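You operate a simulated robot arm through the tools that you are given. There is no shell and no other tool. Be economical: measure what you need, move in short steps, check, and stop when the job is done.

The job below is to be done with a simulated robot arm. You get a single attempt, and the scene is never put back.

JOB
Take the tiny black bobbin and put it on the top of the packing table. Put the small spool from the top of the wooden shelf on the top of the wall side spool stack. Take the green block and put it on the blue tile. Take the stray nut and leave it in the gd tray. Close the sieve drawer. Put the wooden stick on the shelf over the steel deck. Switch the ink arm off. Fetch the green sponge and set it on the shelf over the steel deck. Fetch the yellow sponge and set it on the top of the scoop shelf. Turn the amps knob to 3. Press the left zero button three times. Take the red brush and put it on the top of the front spool stack. Take the grey sponge and leave it on the shelf under the drum. Take the orange brush and leave it on the yellow bay. Do these in any order. Set down upright: tiny black bobbin, red brush. The ink arm goes clockwise seen from above, to its stop.

It is judged by the outcome, as a careful person would: the job done as asked, and still so three seconds after it is handed in. It fails if anything else is knocked over, pushed out of place, dropped, spilled or broken.

ROBOT AND FRAMES
A 6-joint arm with a two-finger gripper on a trunk, on a base that drives. Base frame: it is fixed to the floor where the robot stands at the start and does not move with it; the origin is under the middle of the robot, x ahead of it, y to its left, z up. Units: mm, degrees, N and s.
With the tool pointing down near the work surface it reaches from about 220 to 700 mm from the robot's upright axis, wherever it stands. Its first joint turns from -166.0 to 166.0 degrees. Places, roughly: amps knob [-6300, -7100, 1400]; blue tile (8x8x2 cm) [900, 900, 900]; green block (3x3x3 cm) [500, -3500, 800]; green sponge (7x5x3 cm) [-6900, -6600, 900]; grey sponge (7x5x3 cm) [1300, -7300, 800]; ink arm [-8500, -6700, 900]; left zero button [-3700, -7100, 900]; orange brush (6x12x11 cm) [4800, -1700, 600]; red brush (6x12x11 cm) [900, -7400, 800]; shelf over the steel deck (15x88 cm) [-8120, -6820, 1200]; shelf under the drum [2000, -7500, 400]; sieve drawer [700, -7300, 800]; small spool [-750, -1000, 1250]; stray nut (4x4x2 cm) [500, -3800, 800]; tiny black bobbin (5x5x5 cm) [500, 0, 900]; top of the front spool stack (24x24 cm) [-540, -5160, 940]; top of the packing table [-1100, -300, 800]; top of the scoop shelf (67x16 cm) [-4700, -5580, 480]; top of the wall side spool stack (18x18 cm) [-560, -5820, 940]; tray (19x15 cm) [4500, -5380, 520]; wooden stick (3x3x11 cm) [-8300, -6700, 900]; yellow bay [4800, -5100, 500]; yellow sponge (7x5x3 cm) [-6800, -6600, 900]. Payload 1.57 kg.
Tool frame: the origin (TCP) lies between the finger pads and is the grasp point; the fingertips stand 21 mm ahead of it; z points along the fingers, y is the line along which they close. Largest opening 70 mm; the body of the gripper starts 50 mm behind the TCP.
Orientation is told as [roll, pitch, yaw] about the base's x, y, z axes, in that order, counted from this pose: with the fingers straight down and closing along the base's y, the tool's x points along the base's -x, its y along +y and its z along -z.

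CONTROLS
- The arm moves only by the tool play_rows. Its argument "moves" is a list of rows, each an object of numbers (a shift or turn left out is 0, a gripper value left out holds the last): "tx", "ty", "tz": the shift along the base's x, y, z in mm; "ax", "ay", "az": the turn, a rotation vector about the base's x, y, z in degrees. In form: [{"tx": .., "ty": .., "tz": .., "ax": .., "ay": .., "az": ..}, ...]. A call has 1 to 8 rows; each row shifts and turns the commanded pose from where the row before left it. "grip" is the finger opening in mm, from 0 to 70, set as the call begins (left out, the last holds). Rows are played at 5 a second. More than 50 mm and 8.6 degrees between two rows, or a gripper value outside its range, and nothing of the call is played. A pose out of reach is approached as far as the arm can. The call stops where the force on the tool passes 40 N (or 10 N more than at its start, if that is more) or the arm is blocked; 0.2 s more then pass. The fingers move at their own pace and stop on an object; they squeeze with about 21 N. The grip force told is the motor's: it shows also when the fingers shut on nothing. Time passes only in rows, and 0.2 s behind the last, so rows that do not move let the fingers close. It gives the time, the measured TCP pose, the force on the tool (base axes), the opening and the grip force at its end, in the units of the frame above (readings bear some noise), with the torque about the TCP (base axes, N m) and any sound that the robot's microphone picked up.
- Cameras (640 x 400 px; columns grow to the right, rows downward): "scene" is now at [-74.1, 94.4, 1459.1]; the picture's right is [-0.98, 0.22, -0.00], its down [0.20, 0.88, -0.44] and it looks along [-0.10, -0.42, -0.90] (base axes); focal length 229 px, centre (320, 200). "wrist" rides on the gripper at [79, 4, -81] in the tool frame; the picture's right is [-0.05, 1.00, 0.00], its down [-0.67, -0.04, -0.75] and it looks along [-0.74, -0.04, 0.67] (tool axes); focal length 256 px, centre (320, 200).
- grab_frame(camera): a new picture of that camera. No time passes.
- drive_base(legs): drives the robot by 1 to 6 legs, each [ahead, left, turn to the left] in mm, mm and degrees, along the robot's own axes; the way and the turn of a leg run together, so that a leg with both is an arc; at most 1500 mm and 180 degrees a leg. The arm and the cameras ride along, it lands a little off, and it stops where it bumps. It gives what a move gives.
- turn_head(pan, tilt): turns the head with the scene camera to pan (to the left, within 155 degrees either way) and tilt (down, from -29 to 69), counted from straight ahead of the robot. It gives what a move gives.
- probe_pixels(camera, pixels): there is no depth. For up to 12 entries [column, row, z] of the newest picture of that camera ("zoom" is the newest enlarged one), the place [x, y] in the base frame at which the ray of that pixel passes the height z, good to about 2 mm. No time passes.
- close_up(camera, box): a new picture of the part [left, top, right, bottom] of that camera's present view, enlarged. No time passes.
- close_job(): hands the job in; it is judged then, once.

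Work in short steps. Measure before you move; look again where a grasp or a placing could have gone wrong, and mend it. You have 378 turns and 350 pictures in all, those below and enlarged ones among them. Open the gripper and draw the arm clear of the work before you hand the job in, unless the task says otherwise; then end with one line.

The tools are called as a command line: name --argument value ..., lists and objects as JSON in quotes. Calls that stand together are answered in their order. play_rows: Moves the arm, as the interface text tells. Its arguments: {"type":"object","properties":{"moves":{"type":"array","items":{"type":"object","properties":{"tx":{"type":"number"},"ty":{"type":"number"},"tz":{"type":"number"},"ax":{"type":"number"},"ay":{"type":"number"},"az":{"type":"number"}}}},"grip":{"type":"number"}},"required":["moves"]} The other tools are called the same way: drive_base (legs) drives the base; turn_head (pan, tilt) turns the head that bears the scene camera; grab_frame (camera) takes a picture; probe_pixels (camera, pixels) gives the place at which the rays of pixels pass given heights; close_up (camera, box) takes an enlarged picture of a part of a camera's view; close_job () hands the job in.

At the start:

```text
time: 0.0
ee_pos: [-315.4, -217.9, 1098.4]
orientation: [0.0, 0.0, -0.1]
ft_force: [0.4, -0.5, 0.2]
wrist_torque: [-0.01, 0.01, -0.04]
grip_width: 70.1
grip_force: 0.2
robot x, y, heading: [1.6, -1.8, -0.1]
head pan, tilt: [-102.7, 64.2]
```

scene: 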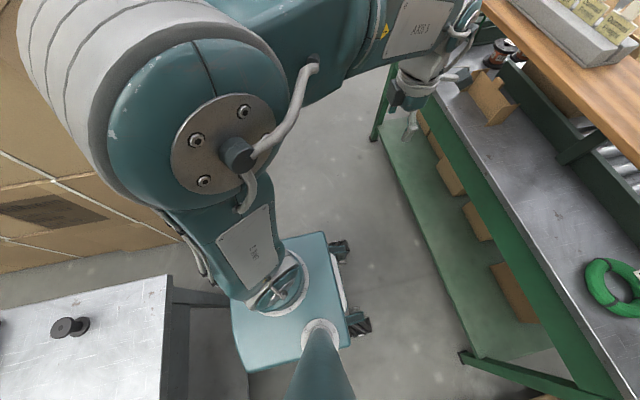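
wrist: 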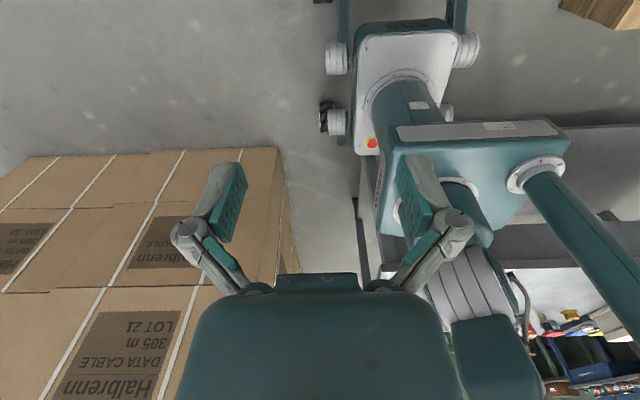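

The start pictures show the table with a black bobbin-like thing at scene (70,327) and shelves on the right; I look around with the head first.

turn_head --pan 0 --tilt 35

grab_frame --camera "scene"

turn_head --pan 150 --tilt 25

grab_frame --camera "scene"

turn_head --pan -125 --tilt 20

grab_frame --camera "scene"

turn_head --pan -60 --tilt 15

grab_frame --camera "scene"

```text
time: 1.8
ee_pos: [-314.4, -216.9, 1097.8]
orientation: [0.0, 0.1, 0.0]
ft_force: [0.5, 0.7, 0.0]
wrist_torque: [-0.03, -0.01, 0.03]
grip_width: 70.1
grip_force: 0.1
robot x, y, heading: [2.6, 0.3, -0.1]
head pan, tilt: [0.0, 35.0]
```

```text
347 pictures are left
```

scene: 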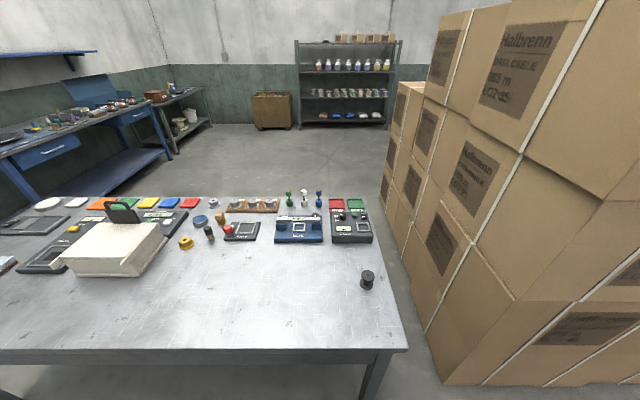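

```text
time: 4.1
ee_pos: [-314.6, -218.0, 1098.1]
orientation: [0.0, -0.1, 0.1]
ft_force: [-1.5, 0.9, -0.3]
wrist_torque: [-0.02, -0.02, -0.01]
grip_width: 69.9
grip_force: 0.0
robot x, y, heading: [-1.2, -0.1, -0.2]
head pan, tilt: [150.0, 25.0]
```

```text
346 pictures are left
```

scene: 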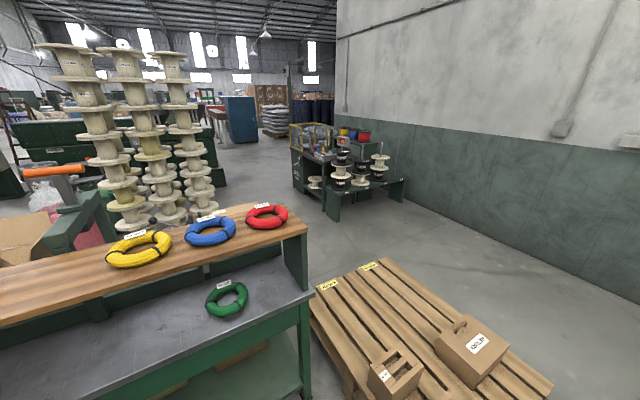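

```text
time: 7.9
ee_pos: [-315.0, -218.3, 1097.6]
orientation: [0.0, 0.0, 0.0]
ft_force: [-0.3, -0.6, -0.2]
wrist_torque: [-0.01, 0.01, 0.04]
grip_width: 70.2
grip_force: 0.1
robot x, y, heading: [0.9, 0.3, 0.1]
head pan, tilt: [-125.0, 20.0]
```

```text
345 pictures are left
```

scene: 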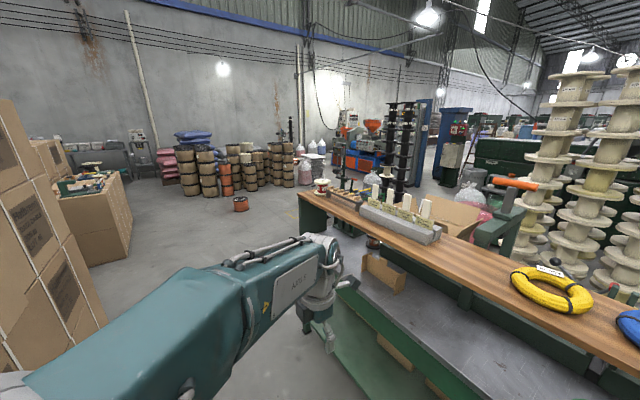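

```text
time: 9.3
ee_pos: [-313.9, -216.9, 1098.8]
orientation: [0.1, 0.1, 0.0]
ft_force: [0.4, 0.1, 0.2]
wrist_torque: [-0.01, 0.01, -0.01]
grip_width: 69.7
grip_force: 0.0
robot x, y, heading: [-0.0, -3.0, 0.1]
head pan, tilt: [-60.0, 15.0]
```

```text
344 pictures are left
```

scene: 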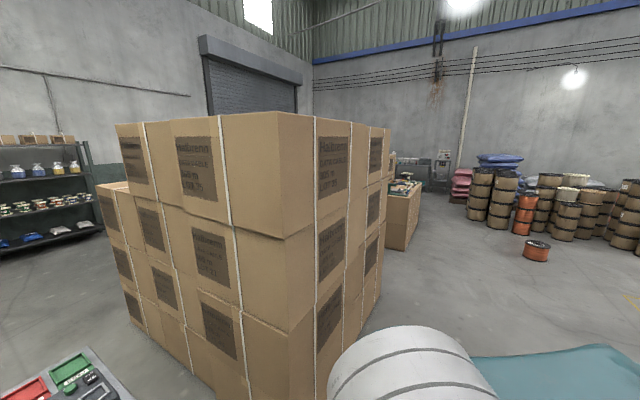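

The black bobbin stands on the front table around (367,280) in the first view. I look down there for measuring.

turn_head --pan -25 --tilt 50

grab_frame --camera "scene"

turn_head --pan -70 --tilt 55

grab_frame --camera "scene"

```text
time: 10.3
ee_pos: [-314.9, -218.6, 1098.5]
orientation: [0.0, 0.0, 0.0]
ft_force: [0.2, -0.4, -0.9]
wrist_torque: [0.0, 0.02, 0.0]
grip_width: 69.9
grip_force: 0.1
robot x, y, heading: [1.5, -0.0, 0.0]
head pan, tilt: [-25.0, 50.0]
```

```text
343 pictures are left
```

scene: 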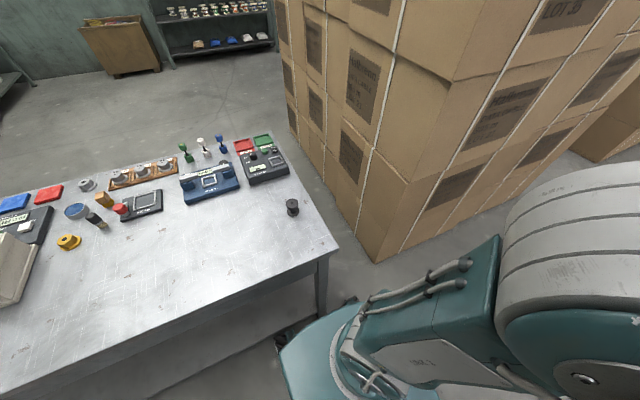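

```text
time: 11.4
ee_pos: [-316.6, -218.1, 1096.5]
orientation: [-0.1, 0.0, 0.0]
ft_force: [-0.3, 0.1, 0.8]
wrist_torque: [-0.01, 0.01, 0.01]
grip_width: 69.9
grip_force: 0.1
robot x, y, heading: [-4.2, 1.9, 0.1]
head pan, tilt: [-70.0, 55.0]
```

```text
342 pictures are left
```

scene: 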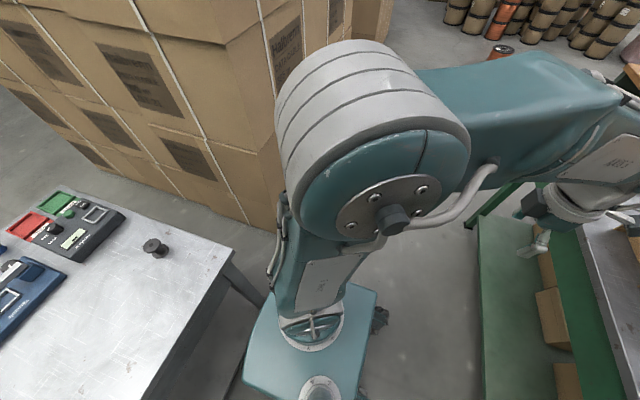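

In the newest view the bobbin foot is near (157,254), table corner at (230,255), carton corner bottom at (247,223); I probe these at several heights.

probe_pixels --camera "scene" --pixels '[[156, 254, 850], [156, 254, 900], [151, 243, 900], [151, 243, 950], [230, 257, 850], [230, 257, 900], [247, 223, 0], [480, 215, 120], [570, 205, 850], [320, 390, 0]]'

close_up --camera "scene" --box '[110, 210, 210, 280]'

```text
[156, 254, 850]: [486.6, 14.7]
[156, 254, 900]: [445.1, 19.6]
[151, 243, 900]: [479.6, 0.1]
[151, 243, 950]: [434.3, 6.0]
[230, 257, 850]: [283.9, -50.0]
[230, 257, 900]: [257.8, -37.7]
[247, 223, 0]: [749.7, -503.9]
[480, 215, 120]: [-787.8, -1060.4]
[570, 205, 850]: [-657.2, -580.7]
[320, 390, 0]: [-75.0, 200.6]
```

```text
5.71 times, centred on (160, 245) of scene
```

zoom: 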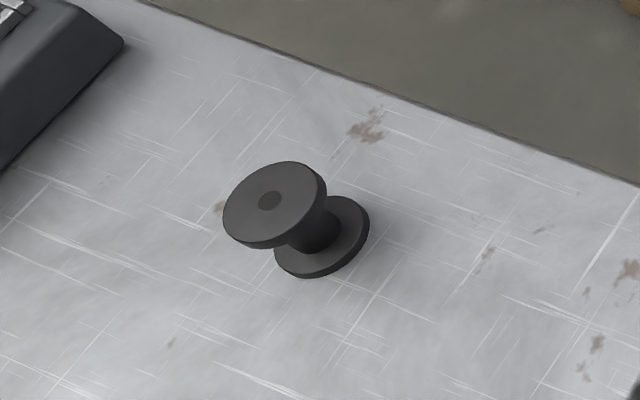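

The bobbin stands upright; I probe its base and top centres from the zoom (322,240),(270,200) at candidate heights to find the table height.

probe_pixels --camera "zoom" --pixels '[[322, 239, 800], [322, 239, 850], [322, 239, 900], [270, 200, 850], [270, 200, 900], [270, 200, 950], [223, 210, 900], [326, 190, 900], [292, 162, 900], [255, 248, 900]]'

```text
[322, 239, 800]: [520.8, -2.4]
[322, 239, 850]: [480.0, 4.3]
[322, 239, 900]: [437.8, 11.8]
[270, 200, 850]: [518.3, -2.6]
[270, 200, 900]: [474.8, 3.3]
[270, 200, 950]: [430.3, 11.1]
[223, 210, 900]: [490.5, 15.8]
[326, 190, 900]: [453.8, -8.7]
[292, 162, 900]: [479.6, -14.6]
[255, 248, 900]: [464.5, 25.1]
```

Bobbin is about at (480,3) if the table is near 850. I swing the arm around the right side (nothing within ~500 mm there at that height) toward the front, orientation held.

play_rows --moves '[{"tx": 38, "ty": -22.4}, {"tx": 38, "ty": -22.4}, {"tx": 38, "ty": -22.4}, {"tx": 38, "ty": -22.4}, {"tx": 38, "ty": -22.4}, {"tx": 38, "ty": -22.4}, {"tx": 38, "ty": -22.4}, {"tx": 45}]' --grip 70

play_rows --moves '[{"tx": 40, "ty": 15.7}, {"tx": 40, "ty": 15.7}, {"tx": 40, "ty": 15.7}, {"tx": 40, "ty": 15.7}, {"tx": 40, "ty": 15.7}, {"tx": 40, "ty": 15.7}, {"tx": 40, "ty": 15.7}]'

play_rows --moves '[{"tx": 20, "ty": 38}, {"tx": 20, "ty": 38}, {"tx": 20, "ty": 38}, {"tx": 20, "ty": 38}, {"tx": 20, "ty": 38}, {"tx": 20, "ty": 38}, {"tx": 20, "ty": 38}]'

grab_frame --camera "wrist"

```text
time: 13.2
ee_pos: [0.8, -376.7, 1098.9]
orientation: [0.0, 0.0, 0.0]
ft_force: [-0.4, 0.6, -0.9]
wrist_torque: [0.01, 0.02, -0.02]
grip_width: 70.1
grip_force: 0.1
robot x, y, heading: [-1.6, 2.6, -0.0]
head pan, tilt: [-70.0, 55.0]
```

```text
time: 14.8
ee_pos: [276.7, -268.2, 1097.0]
orientation: [0.1, 0.0, 0.0]
ft_force: [-1.0, -0.5, 1.0]
wrist_torque: [0.0, -0.01, 0.0]
grip_width: 69.8
grip_force: 0.1
robot x, y, heading: [-2.1, -1.0, 0.1]
head pan, tilt: [-70.0, 55.0]
```

```text
time: 16.4
ee_pos: [418.1, 3.4, 1096.8]
orientation: [-0.1, 0.1, 0.0]
ft_force: [0.0, 1.6, -0.2]
wrist_torque: [-0.05, 0.0, 0.02]
grip_width: 70.0
grip_force: 0.0
robot x, y, heading: [0.8, 1.6, -0.2]
head pan, tilt: [-70.0, 55.0]
```

```text
340 pictures are left
```

wrist: 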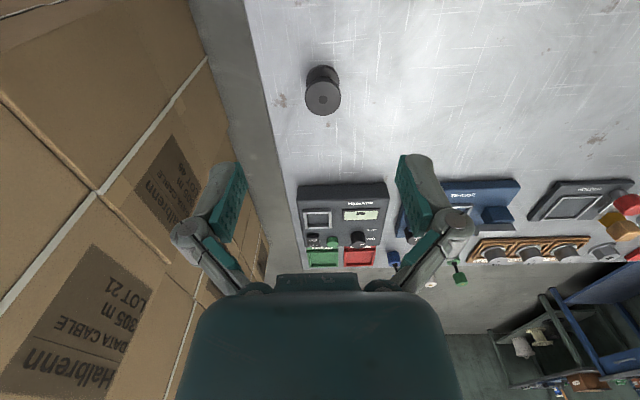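

Wrist view (far side is downward) shows the bobbin at (322,95). I probe it at two heights for triangulation with the scene view.

close_up --camera "wrist" --box '[282, 55, 362, 125]'

probe_pixels --camera "wrist" --pixels '[[322, 99, 850], [322, 99, 900], [322, 99, 950], [320, 74, 800], [320, 74, 850], [320, 74, 900]]'

```text
5.71 times, centred on (322, 90) of wrist
```

zoom: 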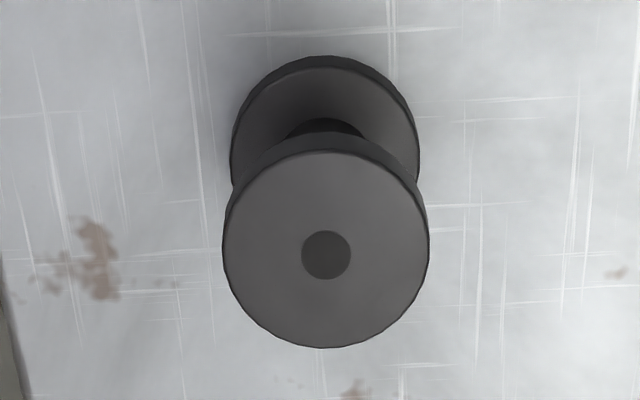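

```text
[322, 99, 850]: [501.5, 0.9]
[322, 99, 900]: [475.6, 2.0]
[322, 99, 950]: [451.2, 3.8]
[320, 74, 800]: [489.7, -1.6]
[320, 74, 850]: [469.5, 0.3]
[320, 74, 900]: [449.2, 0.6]
```

Both views agree: bobbin top at z≈900, centre (475,3), table at 850. I go above and descend around it.

play_rows --moves '[{"tx": 29, "tz": -30}, {"tx": 29, "tz": -35}, {"tz": -40}, {"tz": -40}, {"tz": -40}, {"tz": -20}, {"tz": -15}]'

grab_frame --camera "wrist"

```text
time: 18.0
ee_pos: [475.4, 2.6, 877.4]
orientation: [0.0, 0.0, 0.0]
ft_force: [0.6, 0.4, -0.6]
wrist_torque: [-0.03, 0.03, 0.02]
grip_width: 70.1
grip_force: 0.0
robot x, y, heading: [2.5, 2.1, 0.2]
head pan, tilt: [-70.0, 55.0]
```

```text
338 pictures are left
```

wrist: 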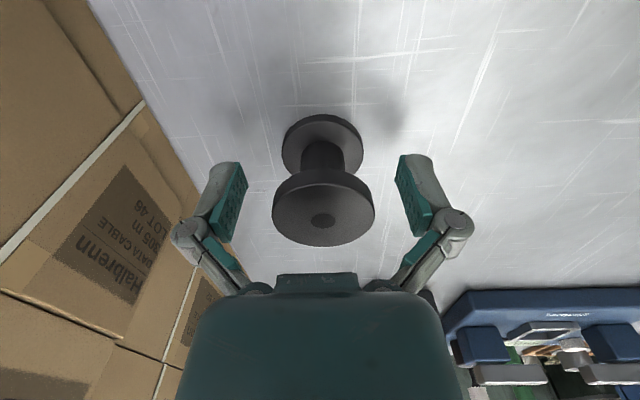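

The bobbin (324,200) is between the pads. I close and lift.

play_rows --moves '[{}, {}, {}, {}]' --grip 30

play_rows --moves '[{"tz": 40}, {"tz": 45}, {"tz": 45}, {"tz": 45}, {"tz": 45}]'

grab_frame --camera "wrist"

turn_head --pan -150 --tilt 45

grab_frame --camera "scene"

```text
time: 19.0
ee_pos: [476.3, 2.2, 878.0]
orientation: [0.1, 0.1, 0.0]
ft_force: [-0.8, -0.2, 9.0]
wrist_torque: [0.01, -0.06, 0.02]
grip_width: 40.1
grip_force: 20.9
robot x, y, heading: [-2.2, -1.2, 0.1]
head pan, tilt: [-70.0, 55.0]
```

```text
time: 20.2
ee_pos: [477.4, 1.6, 1099.3]
orientation: [0.1, 0.2, 0.0]
ft_force: [0.2, -0.2, -0.6]
wrist_torque: [-0.02, 0.03, 0.0]
grip_width: 39.0
grip_force: 21.4
robot x, y, heading: [1.4, -1.7, -0.2]
head pan, tilt: [-70.0, 55.0]
```

```text
337 pictures are left
```

wrist: 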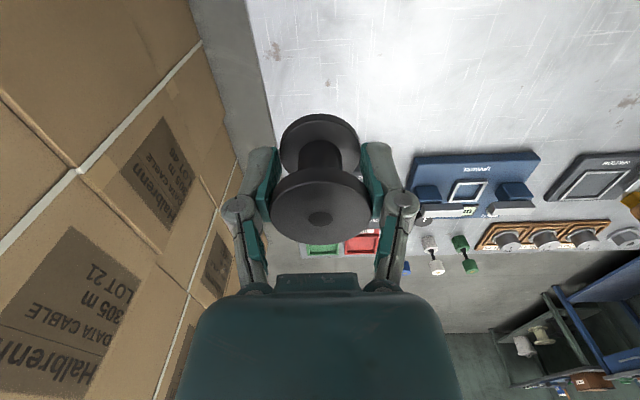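

```text
time: 21.8
ee_pos: [476.9, 1.6, 1097.5]
orientation: [0.0, 0.1, -0.1]
ft_force: [0.2, -0.3, -0.3]
wrist_torque: [0.02, -0.03, 0.02]
grip_width: 39.5
grip_force: 20.4
robot x, y, heading: [-1.7, -1.3, 0.1]
head pan, tilt: [-150.0, 45.0]
```

```text
336 pictures are left
```

scene: 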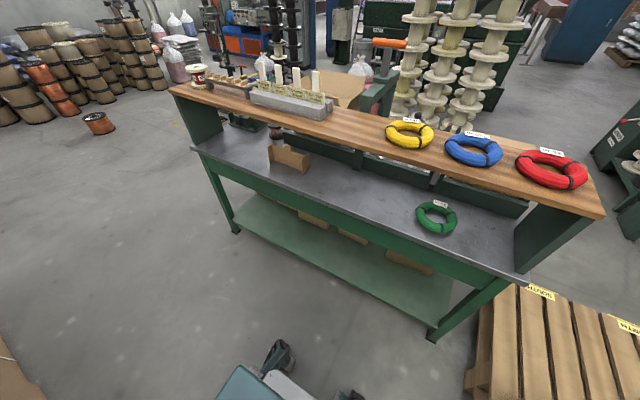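

The table is well seen; the free steel area is around (330,165)–(350,200). I probe the edges, the wooden shelf and the small spool at (198,75).

probe_pixels --camera "scene" --pixels '[[345, 185, 800], [345, 185, 850], [340, 197, 800], [190, 150, 800], [525, 280, 800], [436, 338, 0], [235, 233, 0], [200, 85, 1200], [200, 85, 1250], [605, 215, 1200], [168, 90, 1200], [465, 195, 1200]]'

close_up --camera "scene" --box '[160, 50, 340, 165]'

```text
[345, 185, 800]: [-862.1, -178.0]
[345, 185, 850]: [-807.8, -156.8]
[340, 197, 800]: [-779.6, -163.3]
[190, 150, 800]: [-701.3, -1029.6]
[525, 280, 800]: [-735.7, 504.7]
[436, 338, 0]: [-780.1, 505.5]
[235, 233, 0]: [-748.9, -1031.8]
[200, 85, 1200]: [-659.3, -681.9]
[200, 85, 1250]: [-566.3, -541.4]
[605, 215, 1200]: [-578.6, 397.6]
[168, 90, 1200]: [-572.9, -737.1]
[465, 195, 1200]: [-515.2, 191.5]
```

```text
3.48 times, centred on (250, 108) of scene
```

zoom: 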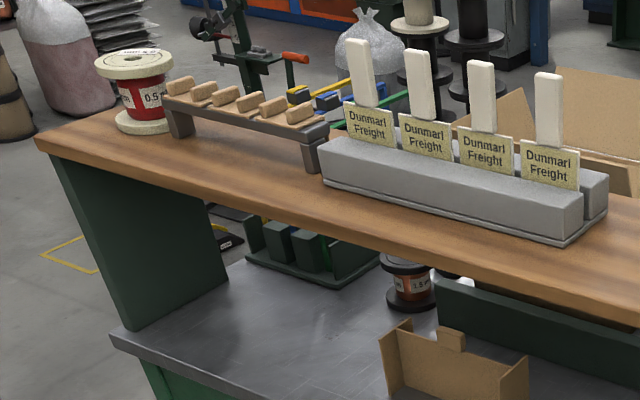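

The wooden shelf overhangs most of the steel top, so heights matter. I back off 100 mm and turn left 180° so that the arm faces the packing table (arm at z≈1098 sweeps clear of the bench objects).

drive_base --legs '[[-100, 0, 0], [0, 0, 180]]'

turn_head --pan 0 --tilt 40

grab_frame --camera "scene"

grab_frame --camera "wrist"

```text
time: 30.3
ee_pos: [-576.0, -10.5, 1098.3]
orientation: [-0.1, 0.1, -179.0]
ft_force: [0.0, -0.4, -1.0]
wrist_torque: [-0.02, 0.0, -0.02]
grip_width: 39.1
grip_force: 21.1
robot x, y, heading: [-96.3, -1.2, -178.8]
head pan, tilt: [-150.0, 45.0]
```

```text
time: 32.6
ee_pos: [-575.6, -9.9, 1098.2]
orientation: [0.0, 0.1, -179.2]
ft_force: [-0.3, 0.4, -0.7]
wrist_torque: [0.04, 0.02, -0.02]
grip_width: 39.4
grip_force: 20.6
robot x, y, heading: [-99.5, 3.0, -179.2]
head pan, tilt: [0.0, 40.0]
```

```text
334 pictures are left
```

scene: 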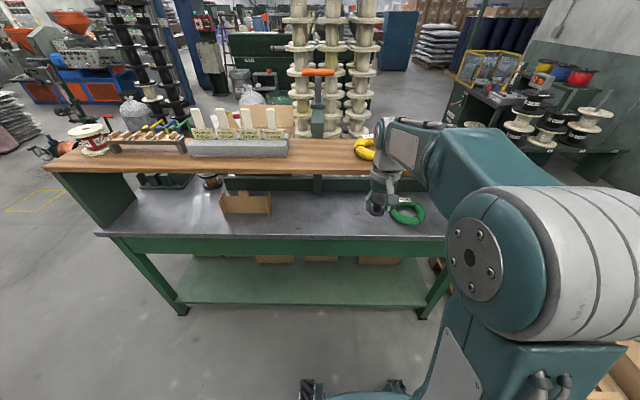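

```text
333 pictures are left
```

wrist: 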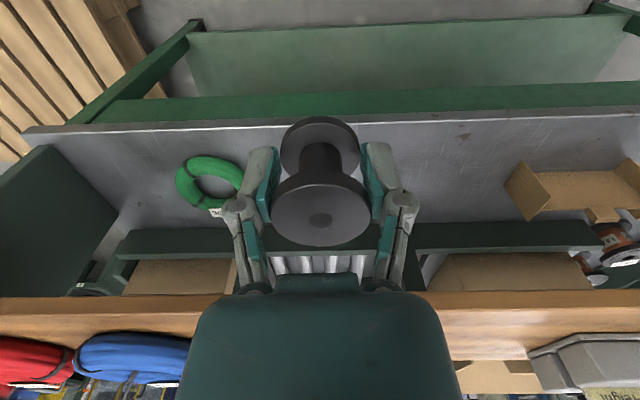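

Two views now: table front edge at scene (300,236)/wrist row ~125–132; shelf front edge scene row ~171/wrist row 297. Probing at various heights to triangulate.

probe_pixels --camera "scene" --pixels '[[300, 235, 750], [300, 235, 800], [300, 172, 1050], [300, 172, 1100], [300, 172, 1150], [300, 192, 800], [245, 213, 800], [395, 208, 800]]'

probe_pixels --camera "wrist" --pixels '[[460, 118, 750], [460, 118, 800], [150, 298, 1050], [150, 298, 1100], [560, 294, 1050], [560, 294, 1100], [180, 252, 800], [180, 230, 800], [520, 220, 800], [210, 208, 800]]'

```text
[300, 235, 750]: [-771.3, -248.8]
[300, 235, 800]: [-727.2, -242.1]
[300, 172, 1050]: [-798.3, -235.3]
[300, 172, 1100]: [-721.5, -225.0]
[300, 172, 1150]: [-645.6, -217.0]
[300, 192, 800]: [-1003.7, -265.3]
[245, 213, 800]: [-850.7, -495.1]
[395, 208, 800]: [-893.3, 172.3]
```

```text
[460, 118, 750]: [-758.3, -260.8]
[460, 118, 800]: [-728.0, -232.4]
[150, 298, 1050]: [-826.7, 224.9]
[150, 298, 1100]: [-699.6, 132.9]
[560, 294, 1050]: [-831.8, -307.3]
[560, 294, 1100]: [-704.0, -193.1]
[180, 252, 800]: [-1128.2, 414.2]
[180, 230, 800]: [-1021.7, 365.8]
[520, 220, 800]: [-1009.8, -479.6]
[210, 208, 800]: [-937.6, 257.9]
```

Table top z≈800 with front edge x≈-728; wooden shelf top z≈1083, front x≈-750. So the bobbin must go in tilted: I'll set it temporarily on the wood shelf edge, regrasp tilted, then place it below. Look at the free wood area first.

probe_pixels --camera "wrist" --pixels '[[190, 350, 1085], [530, 350, 1085], [460, 340, 1085], [240, 300, 1085]]'

turn_head --pan -10 --tilt 20

close_up --camera "scene" --box '[120, 150, 440, 350]'

```text
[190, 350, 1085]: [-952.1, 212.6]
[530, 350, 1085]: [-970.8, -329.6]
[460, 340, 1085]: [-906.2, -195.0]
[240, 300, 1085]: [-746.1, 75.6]
```

```text
time: 33.5
ee_pos: [-575.9, -8.9, 1098.9]
orientation: [0.1, 0.1, -179.1]
ft_force: [0.1, 0.1, 0.1]
wrist_torque: [0.02, 0.03, 0.02]
grip_width: 39.5
grip_force: 21.0
robot x, y, heading: [-98.6, 3.1, -179.1]
head pan, tilt: [-10.0, 20.0]
```

```text
2.00 times, centred on (280, 250) of scene
```

zoom: 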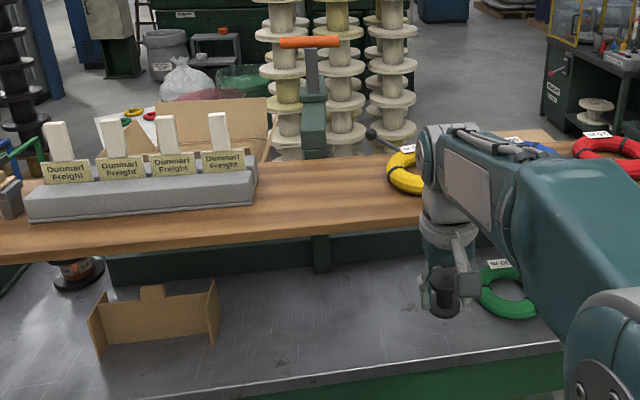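

I raise the arm to z≈1200, then drive 130 mm closer.

play_rows --moves '[{"tz": 50}, {"tz": 50}]'

drive_base --legs '[[130, 0, 0]]'

play_rows --moves '[{"tx": -30, "ty": -40}, {"tx": -30, "ty": -40}, {"tx": -30, "ty": -40}, {"tz": -40}]'

grab_frame --camera "wrist"

grab_frame --camera "scene"

```text
time: 34.1
ee_pos: [-573.0, -9.7, 1197.7]
orientation: [-0.1, 0.2, -179.1]
ft_force: [-0.3, -0.8, 0.0]
wrist_torque: [0.02, -0.02, -0.01]
grip_width: 39.1
grip_force: 21.0
robot x, y, heading: [-98.8, 3.5, -179.3]
head pan, tilt: [-10.0, 20.0]
```

```text
time: 35.4
ee_pos: [-705.4, -11.8, 1198.5]
orientation: [-0.1, 0.1, -179.2]
ft_force: [0.2, 0.2, -0.9]
wrist_torque: [-0.02, -0.01, 0.03]
grip_width: 39.4
grip_force: 21.2
robot x, y, heading: [-228.2, -1.4, -179.1]
head pan, tilt: [-10.0, 20.0]
```

```text
time: 36.4
ee_pos: [-794.7, -129.5, 1160.1]
orientation: [0.0, 0.0, -179.3]
ft_force: [0.2, 0.7, 0.1]
wrist_torque: [0.02, 0.02, -0.02]
grip_width: 39.1
grip_force: 21.2
robot x, y, heading: [-233.7, -2.3, -179.5]
head pan, tilt: [-10.0, 20.0]
```

```text
331 pictures are left
```

wrist: 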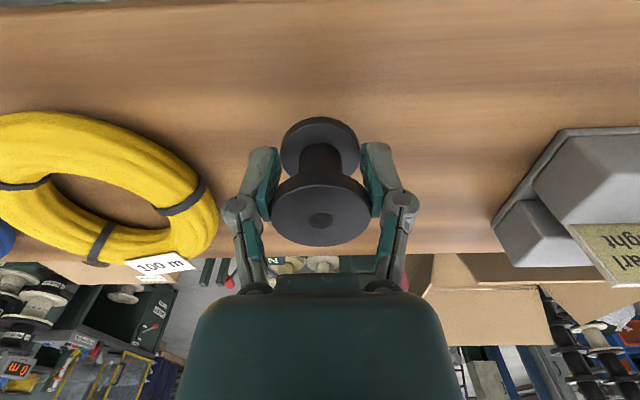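

```text
330 pictures are left
```

scene: 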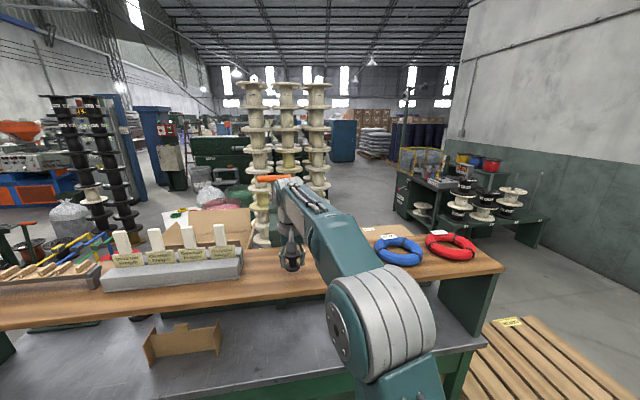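

The wood is clear beneath the bobbin at (-795,-130). I lower gently toward TCP z≈1112.

play_rows --moves '[{"tz": -30}, {"tz": -10}, {"tz": -4}, {"tz": -3}]'

grab_frame --camera "wrist"

```text
time: 37.1
ee_pos: [-795.2, -132.2, 1122.0]
orientation: [0.0, -0.7, -179.2]
ft_force: [5.4, 0.7, 12.2]
wrist_torque: [0.14, -0.19, -0.06]
grip_width: 39.9
grip_force: 21.1
robot x, y, heading: [-231.8, -3.4, -179.7]
head pan, tilt: [-10.0, 20.0]
stopped in row 3: the force on the tool passed its limit at 45 N (the readings are from after the stop); the commanded pose is now the measured one
```

```text
329 pictures are left
```

wrist: 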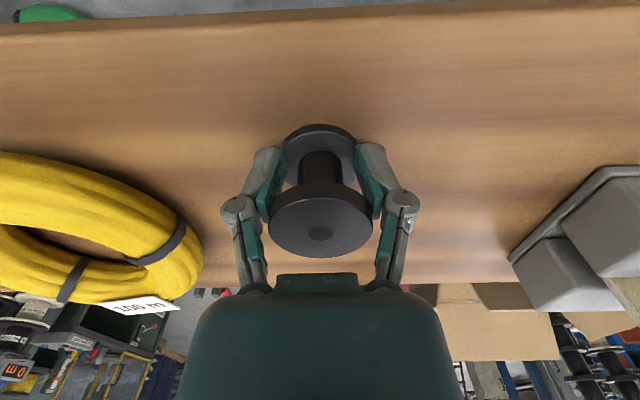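

Bobbin stands on wood (z≈1095). I release, tilt the tool 40° in place about the TCP (fingers pointing toward -x and down), then look.

play_rows --moves '[{}, {}, {}]' --grip 70

play_rows --moves '[{"ay": 8}, {"ay": 8}, {"ay": 8}, {"ay": 8}, {"ay": 8}]'

grab_frame --camera "wrist"

```text
time: 37.9
ee_pos: [-796.3, -131.8, 1121.2]
orientation: [0.1, -0.7, -179.2]
ft_force: [-0.4, -0.5, 0.3]
wrist_torque: [0.07, 0.01, -0.03]
grip_width: 70.0
grip_force: 0.0
robot x, y, heading: [-229.1, -3.8, -179.3]
head pan, tilt: [-10.0, 20.0]
```

```text
time: 39.1
ee_pos: [-795.9, -132.1, 1121.3]
orientation: [-0.6, -40.9, -179.0]
ft_force: [-0.3, -0.1, 0.5]
wrist_torque: [0.02, -0.01, -0.04]
grip_width: 70.0
grip_force: 0.1
robot x, y, heading: [-229.5, 1.0, -179.3]
head pan, tilt: [-10.0, 20.0]
```

```text
328 pictures are left
```

wrist: 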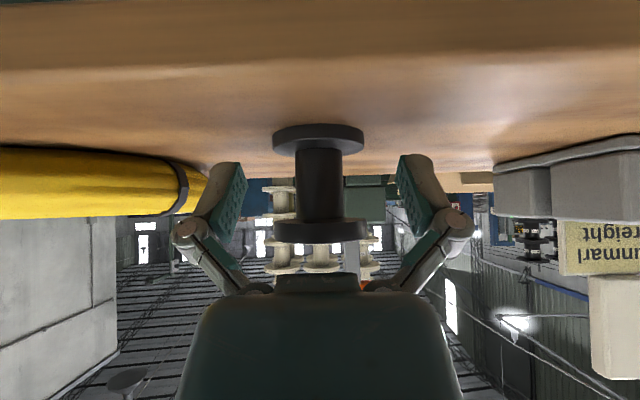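

Bobbin is upright between the pads. I raise 17 mm to centre on its top flange and grip there.

play_rows --moves '[{"tz": 17}]'

play_rows --moves '[{}, {}, {}]' --grip 30

play_rows --moves '[{"tz": 20}, {"tz": 20}]'

grab_frame --camera "wrist"

```text
time: 39.5
ee_pos: [-795.7, -131.1, 1138.7]
orientation: [-0.6, -40.8, -178.9]
ft_force: [-1.0, 0.6, 0.7]
wrist_torque: [0.0, -0.01, -0.01]
grip_width: 69.9
grip_force: 0.0
robot x, y, heading: [-233.3, -0.2, -179.1]
head pan, tilt: [-10.0, 20.0]
```

```text
time: 40.3
ee_pos: [-796.0, -133.6, 1139.5]
orientation: [-0.6, -40.8, -179.0]
ft_force: [-1.5, -0.2, 10.8]
wrist_torque: [0.03, 0.05, -0.01]
grip_width: 39.8
grip_force: 21.3
robot x, y, heading: [-232.0, -0.8, -179.0]
head pan, tilt: [-10.0, 20.0]
```

```text
time: 40.9
ee_pos: [-794.7, -132.4, 1178.1]
orientation: [-0.6, -40.6, -178.9]
ft_force: [0.3, 0.4, -0.5]
wrist_torque: [0.02, 0.01, 0.0]
grip_width: 39.7
grip_force: 20.7
robot x, y, heading: [-232.3, -1.6, -179.2]
head pan, tilt: [-10.0, 20.0]
```

```text
327 pictures are left
```

wrist: 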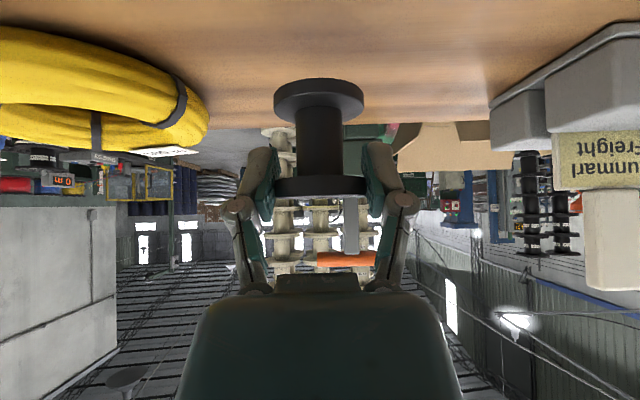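

The bobbin hangs upright (bottom ≈44 mm below TCP). I pull back to x≈-640, and go down to z≈900.

play_rows --moves '[{"tx": 39}, {"tx": 39}, {"tx": 39}, {"tx": 38}]'

play_rows --moves '[{"tz": -46}, {"tz": -46}, {"tz": -46}, {"tz": -46}, {"tz": -46}, {"tz": -46}]'

play_rows --moves '[{"tx": -40}, {"tx": -40}, {"tx": -40}, {"tx": -33}]'

grab_frame --camera "wrist"

grab_frame --camera "scene"

```text
time: 41.9
ee_pos: [-638.1, -131.0, 1176.8]
orientation: [-0.5, -40.7, -178.9]
ft_force: [0.4, 0.3, -0.2]
wrist_torque: [0.01, 0.0, -0.01]
grip_width: 39.9
grip_force: 21.3
robot x, y, heading: [-228.6, -2.1, -179.1]
head pan, tilt: [-10.0, 20.0]
```

```text
time: 43.3
ee_pos: [-639.5, -131.1, 900.4]
orientation: [-0.6, -40.7, -178.9]
ft_force: [-0.3, 0.8, -0.6]
wrist_torque: [0.0, -0.06, 0.01]
grip_width: 40.1
grip_force: 21.5
robot x, y, heading: [-230.0, -2.1, -179.1]
head pan, tilt: [-10.0, 20.0]
```

```text
time: 44.3
ee_pos: [-792.9, -132.8, 901.0]
orientation: [-0.7, -40.7, -178.8]
ft_force: [0.0, -0.5, -0.6]
wrist_torque: [0.0, -0.01, 0.0]
grip_width: 39.9
grip_force: 20.9
robot x, y, heading: [-228.4, -1.1, -179.4]
head pan, tilt: [-10.0, 20.0]
```

```text
326 pictures are left
```

wrist: 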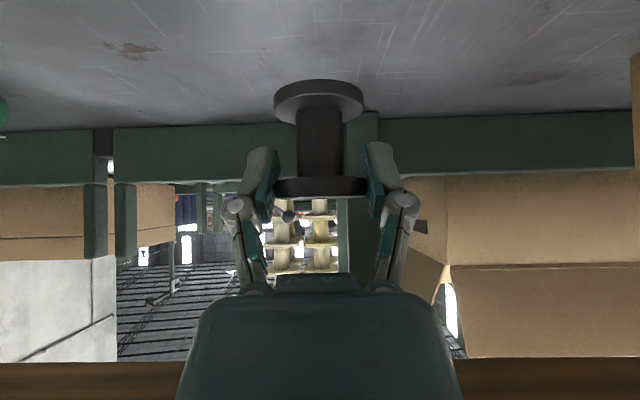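

```text
325 pictures are left
```

scene: 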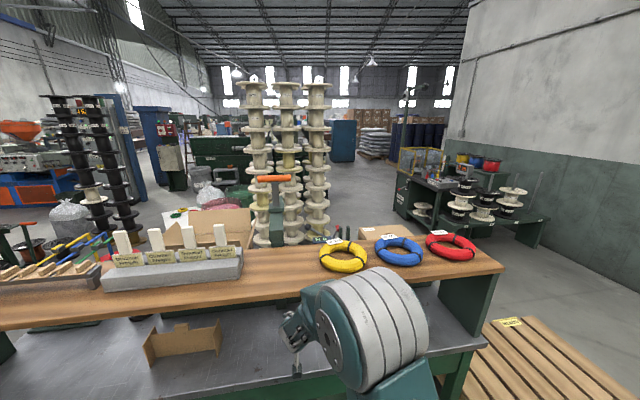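

All is clear below; I lower to about TCP 852 then by 3 mm steps.

play_rows --moves '[{"tz": -25}, {"tz": -20}, {"tz": -6}]'

play_rows --moves '[{"tz": -2}, {"tz": -2}, {"tz": -2}]'

grab_frame --camera "wrist"

```text
time: 45.1
ee_pos: [-792.2, -131.4, 850.7]
orientation: [-0.6, -40.8, -178.9]
ft_force: [-0.3, 0.3, -0.5]
wrist_torque: [-0.04, 0.02, 0.01]
grip_width: 39.7
grip_force: 21.0
robot x, y, heading: [-234.5, -3.0, -179.0]
head pan, tilt: [-10.0, 20.0]
```

```text
time: 45.9
ee_pos: [-793.2, -131.5, 845.3]
orientation: [-0.5, -40.6, -179.0]
ft_force: [0.3, 0.1, -0.5]
wrist_torque: [0.01, 0.0, -0.05]
grip_width: 39.9
grip_force: 21.1
robot x, y, heading: [-228.8, -2.9, -179.1]
head pan, tilt: [-10.0, 20.0]
```

```text
324 pictures are left
```

wrist: 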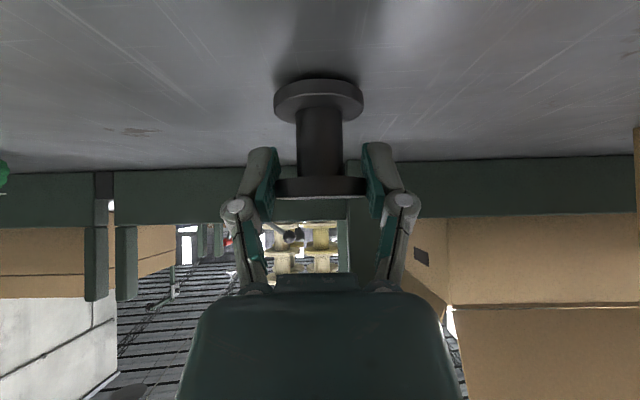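

Still slightly above the surface (no force). I step down in 1.5 mm rows until touch.

play_rows --moves '[{"tz": -1.5}, {"tz": -1.5}]'

play_rows --moves '[{"tz": -1.5}, {"tz": -1.5}]'

grab_frame --camera "wrist"

```text
time: 46.5
ee_pos: [-793.6, -130.5, 841.0]
orientation: [-0.6, -40.7, -178.7]
ft_force: [-0.1, -0.1, 0.3]
wrist_torque: [0.01, 0.01, -0.04]
grip_width: 40.1
grip_force: 21.3
robot x, y, heading: [-229.3, -2.4, -179.0]
head pan, tilt: [-10.0, 20.0]
```

```text
time: 47.1
ee_pos: [-794.1, -130.9, 839.4]
orientation: [-0.6, -40.9, -178.9]
ft_force: [1.7, 1.2, 3.5]
wrist_torque: [0.04, -0.04, 0.0]
grip_width: 40.1
grip_force: 20.8
robot x, y, heading: [-230.8, 1.2, -179.1]
head pan, tilt: [-10.0, 20.0]
```

```text
323 pictures are left
```

wrist: 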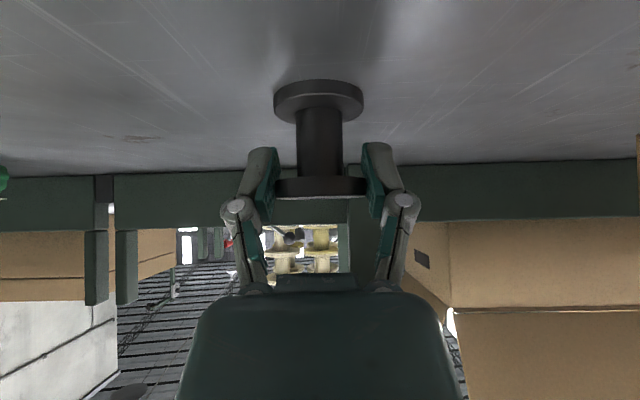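

Light contact; release and withdraw backward.

play_rows --moves '[{}, {}, {}]' --grip 70

play_rows --moves '[{"tx": 32, "tz": 22}, {"tx": 32, "tz": 22}, {"tx": 40, "tz": 20}, {"tx": 40, "tz": 20}, {"tx": 20}]'

grab_frame --camera "wrist"

```text
time: 47.9
ee_pos: [-793.5, -130.9, 840.2]
orientation: [-0.6, -40.6, -178.8]
ft_force: [0.4, -0.2, 0.5]
wrist_torque: [0.0, -0.01, 0.0]
grip_width: 70.0
grip_force: 0.0
robot x, y, heading: [-229.3, -5.2, -179.0]
head pan, tilt: [-10.0, 20.0]
```

```text
time: 49.1
ee_pos: [-629.8, -131.4, 924.3]
orientation: [-0.6, -40.7, -178.7]
ft_force: [0.6, 0.3, -0.8]
wrist_torque: [-0.03, 0.01, 0.02]
grip_width: 70.3
grip_force: 0.1
robot x, y, heading: [-226.8, 1.0, -179.3]
head pan, tilt: [-10.0, 20.0]
```

```text
322 pictures are left
```

wrist: 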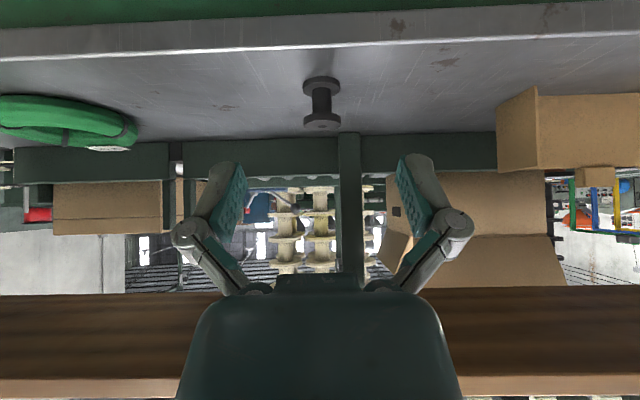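

The bobbin stands upright at (320,100). Next the small spool: I raise and un-tilt the arm, then drive left (toward -y) 880 mm.

play_rows --moves '[{"tz": 45}, {"tz": 45}, {"tz": 45, "ay": -8}, {"tz": 45, "ay": -8}, {"tz": 45, "ay": -8}, {"tz": 45, "ay": -8}, {"tz": 45, "ay": -8}, {"tz": 10}]'

drive_base --legs '[[0, 880, 0]]'

turn_head --pan 0 --tilt 25

grab_frame --camera "scene"

grab_frame --camera "wrist"

```text
time: 50.9
ee_pos: [-629.1, -130.6, 1248.5]
orientation: [0.1, -0.6, -179.0]
ft_force: [0.3, 0.7, 0.2]
wrist_torque: [0.02, -0.02, 0.01]
grip_width: 70.2
grip_force: 0.0
robot x, y, heading: [-229.6, -2.0, -179.3]
head pan, tilt: [-10.0, 20.0]
```

```text
time: 55.6
ee_pos: [-618.6, -1003.3, 1247.4]
orientation: [0.2, -0.7, -179.4]
ft_force: [0.1, -0.3, 0.6]
wrist_torque: [0.05, 0.03, 0.0]
grip_width: 70.0
grip_force: 0.1
robot x, y, heading: [-220.3, -878.4, -179.3]
head pan, tilt: [-10.0, 20.0]
```

```text
time: 56.3
ee_pos: [-618.9, -1004.1, 1248.6]
orientation: [0.0, -0.8, -179.4]
ft_force: [0.6, 0.3, 0.5]
wrist_torque: [0.01, 0.01, -0.01]
grip_width: 70.3
grip_force: 0.0
robot x, y, heading: [-222.2, -876.7, -179.5]
head pan, tilt: [0.0, 25.0]
```

```text
321 pictures are left
```

scene: 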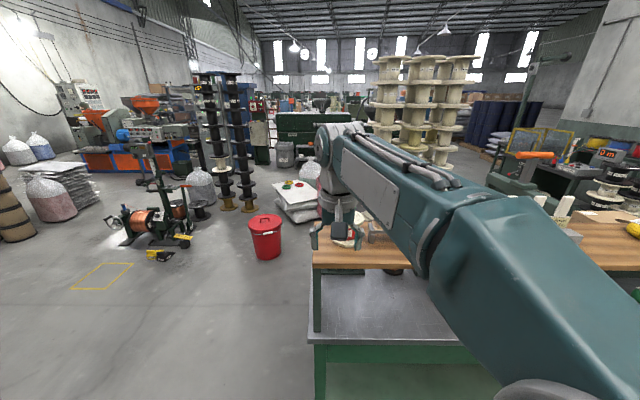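

```text
320 pictures are left
```

wrist: 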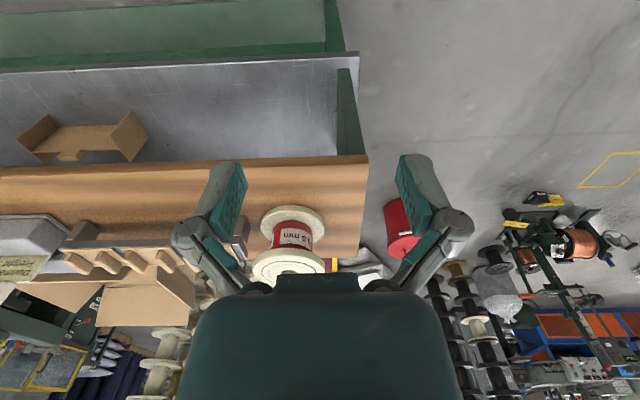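

The small spool shows in the wrist view: lower flange centre ≈(292,222), upper flange ≈(288,265). Probing.

probe_pixels --camera "wrist" --pixels '[[292, 222, 1095], [288, 265, 1150], [288, 265, 1170], [288, 265, 1190], [260, 222, 1100], [324, 222, 1100], [252, 268, 1170], [326, 265, 1170], [246, 235, 1130], [236, 225, 1095]]'

close_up --camera "wrist" --box '[220, 180, 380, 280]'

```text
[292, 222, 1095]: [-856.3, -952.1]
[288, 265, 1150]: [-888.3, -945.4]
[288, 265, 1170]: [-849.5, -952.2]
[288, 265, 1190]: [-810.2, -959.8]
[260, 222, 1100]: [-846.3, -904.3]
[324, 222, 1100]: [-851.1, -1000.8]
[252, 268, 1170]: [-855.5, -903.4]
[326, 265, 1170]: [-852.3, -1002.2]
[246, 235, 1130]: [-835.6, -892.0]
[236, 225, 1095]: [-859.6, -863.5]
```

```text
4.00 times, centred on (300, 230) of wrist
```

zoom: 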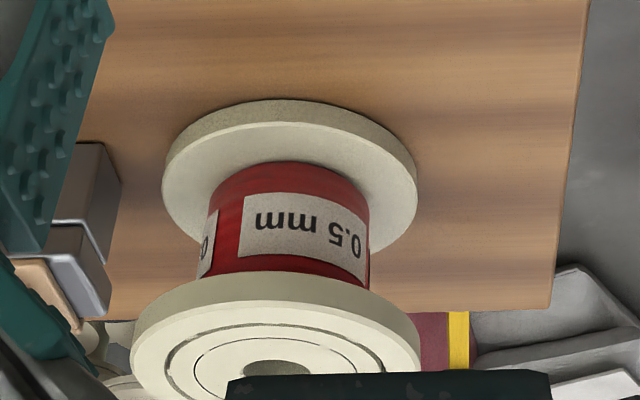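

The spool has ~98 mm flanges and a ~60 mm red core, so I must grip the core from the side with the tool horizontal, camera on top (otherwise the camera would hit the shelf edge). First I yaw the tool 180°, then tilt 90°.

play_rows --moves '[{"az": 8.5}, {"az": 8.5}, {"az": 8.5}, {"az": 8.5}, {"az": 8.5}, {"az": 8.5}, {"az": 8.5}, {"az": 8.5}]'

play_rows --moves '[{"az": 8.5}, {"az": 8.5}, {"az": 8.5}, {"az": 8.5}, {"az": 8.5}, {"az": 8.5}, {"az": 8.5}, {"az": 8.5}]'

play_rows --moves '[{"az": 8.5}, {"az": 8.5}, {"az": 8.5}, {"az": 8.5}, {"az": 8.5}]'

play_rows --moves '[{"ay": 8.2}, {"ay": 8.2}, {"ay": 8.2}, {"ay": 8.2}, {"ay": 8.2}]'

```text
time: 58.1
ee_pos: [-619.3, -1005.0, 1247.5]
orientation: [0.2, -0.6, -111.3]
ft_force: [0.8, 0.4, 0.6]
wrist_torque: [0.02, 0.03, -0.04]
grip_width: 70.1
grip_force: 0.0
robot x, y, heading: [-219.5, -879.4, -179.4]
head pan, tilt: [0.0, 25.0]
```

```text
time: 59.9
ee_pos: [-620.6, -1005.8, 1248.1]
orientation: [0.3, -0.7, -43.3]
ft_force: [-0.1, -0.3, 0.4]
wrist_torque: [-0.02, 0.02, 0.01]
grip_width: 69.9
grip_force: 0.1
robot x, y, heading: [-221.9, -878.9, -179.5]
head pan, tilt: [0.0, 25.0]
```

```text
time: 61.1
ee_pos: [-618.6, -1005.6, 1247.3]
orientation: [0.1, -0.8, -0.7]
ft_force: [-0.5, -0.3, -0.7]
wrist_torque: [0.05, 0.01, -0.01]
grip_width: 70.0
grip_force: 0.0
robot x, y, heading: [-220.2, -876.0, -179.5]
head pan, tilt: [0.0, 25.0]
```

```text
time: 62.3
ee_pos: [-618.6, -1005.4, 1248.8]
orientation: [-0.6, 40.4, -1.1]
ft_force: [0.0, -0.3, 0.5]
wrist_torque: [0.01, 0.0, 0.01]
grip_width: 69.8
grip_force: 0.2
robot x, y, heading: [-215.3, -880.5, -179.6]
head pan, tilt: [0.0, 25.0]
```

Tilt works; I continue the tilt to horizontal while shifting to y≈-952.

play_rows --moves '[{"ay": 8.2, "ty": 9, "tx": -8}, {"ay": 8.2, "ty": 9, "tx": -8}, {"ay": 8.2, "ty": 9, "tx": -8}, {"ay": 8.2, "ty": 9, "tx": -8}, {"ay": 8.2, "ty": 9, "tx": -8}, {"ay": 8.2, "ty": 8, "tx": -8}]'

grab_frame --camera "wrist"

grab_frame --camera "scene"

```text
time: 63.7
ee_pos: [-667.4, -952.8, 1248.0]
orientation: [-59.4, 88.8, -59.5]
ft_force: [0.6, 0.0, -0.1]
wrist_torque: [0.02, -0.04, -0.04]
grip_width: 70.1
grip_force: 0.1
robot x, y, heading: [-218.5, -879.7, -179.5]
head pan, tilt: [0.0, 25.0]
```

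```text
318 pictures are left
```

wrist: 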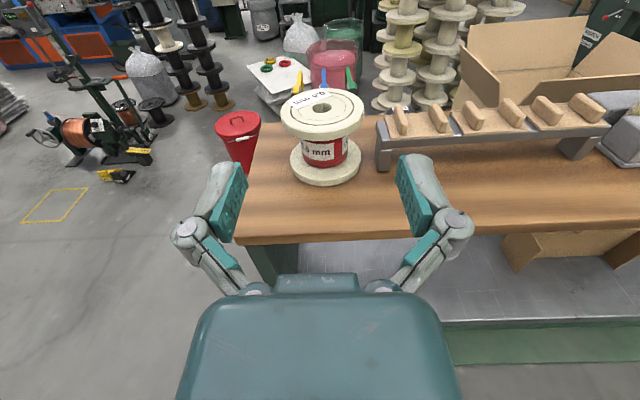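

```text
317 pictures are left
```

scene: 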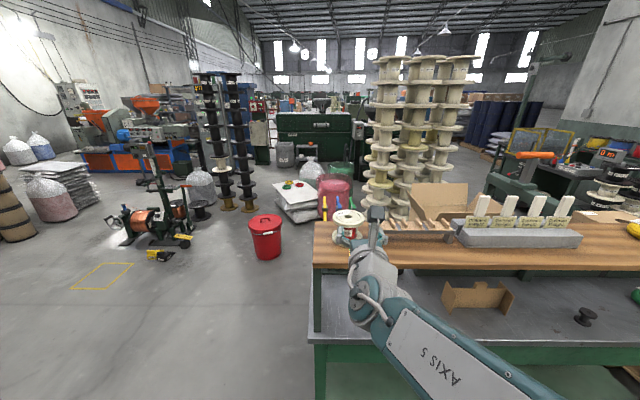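

Clear, upright view. I probe the spool: top flange centre ≈(322,114), lower flange ≈(326,163).

close_up --camera "wrist" --box '[250, 70, 410, 200]'

probe_pixels --camera "wrist" --pixels '[[322, 113, 1150], [322, 113, 1165], [322, 113, 1180], [280, 118, 1170], [365, 118, 1170], [326, 165, 1090], [326, 165, 1100], [290, 162, 1100], [361, 164, 1100], [378, 170, 1095], [240, 240, 1095]]'

```text
3.08 times, centred on (330, 135) of wrist
```

zoom: 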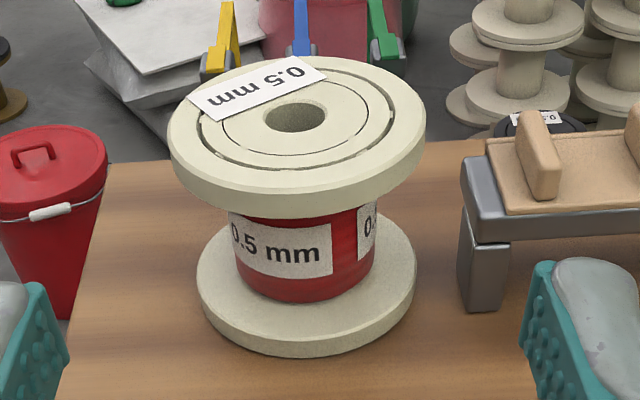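

```text
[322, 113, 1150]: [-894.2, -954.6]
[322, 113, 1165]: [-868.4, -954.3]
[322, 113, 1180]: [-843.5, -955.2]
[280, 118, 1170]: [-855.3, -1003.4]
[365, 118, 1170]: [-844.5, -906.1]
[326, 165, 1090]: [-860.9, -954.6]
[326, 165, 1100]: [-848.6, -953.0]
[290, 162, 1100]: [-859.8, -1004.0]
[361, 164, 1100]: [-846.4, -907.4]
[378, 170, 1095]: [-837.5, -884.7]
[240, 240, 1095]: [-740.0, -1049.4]
```

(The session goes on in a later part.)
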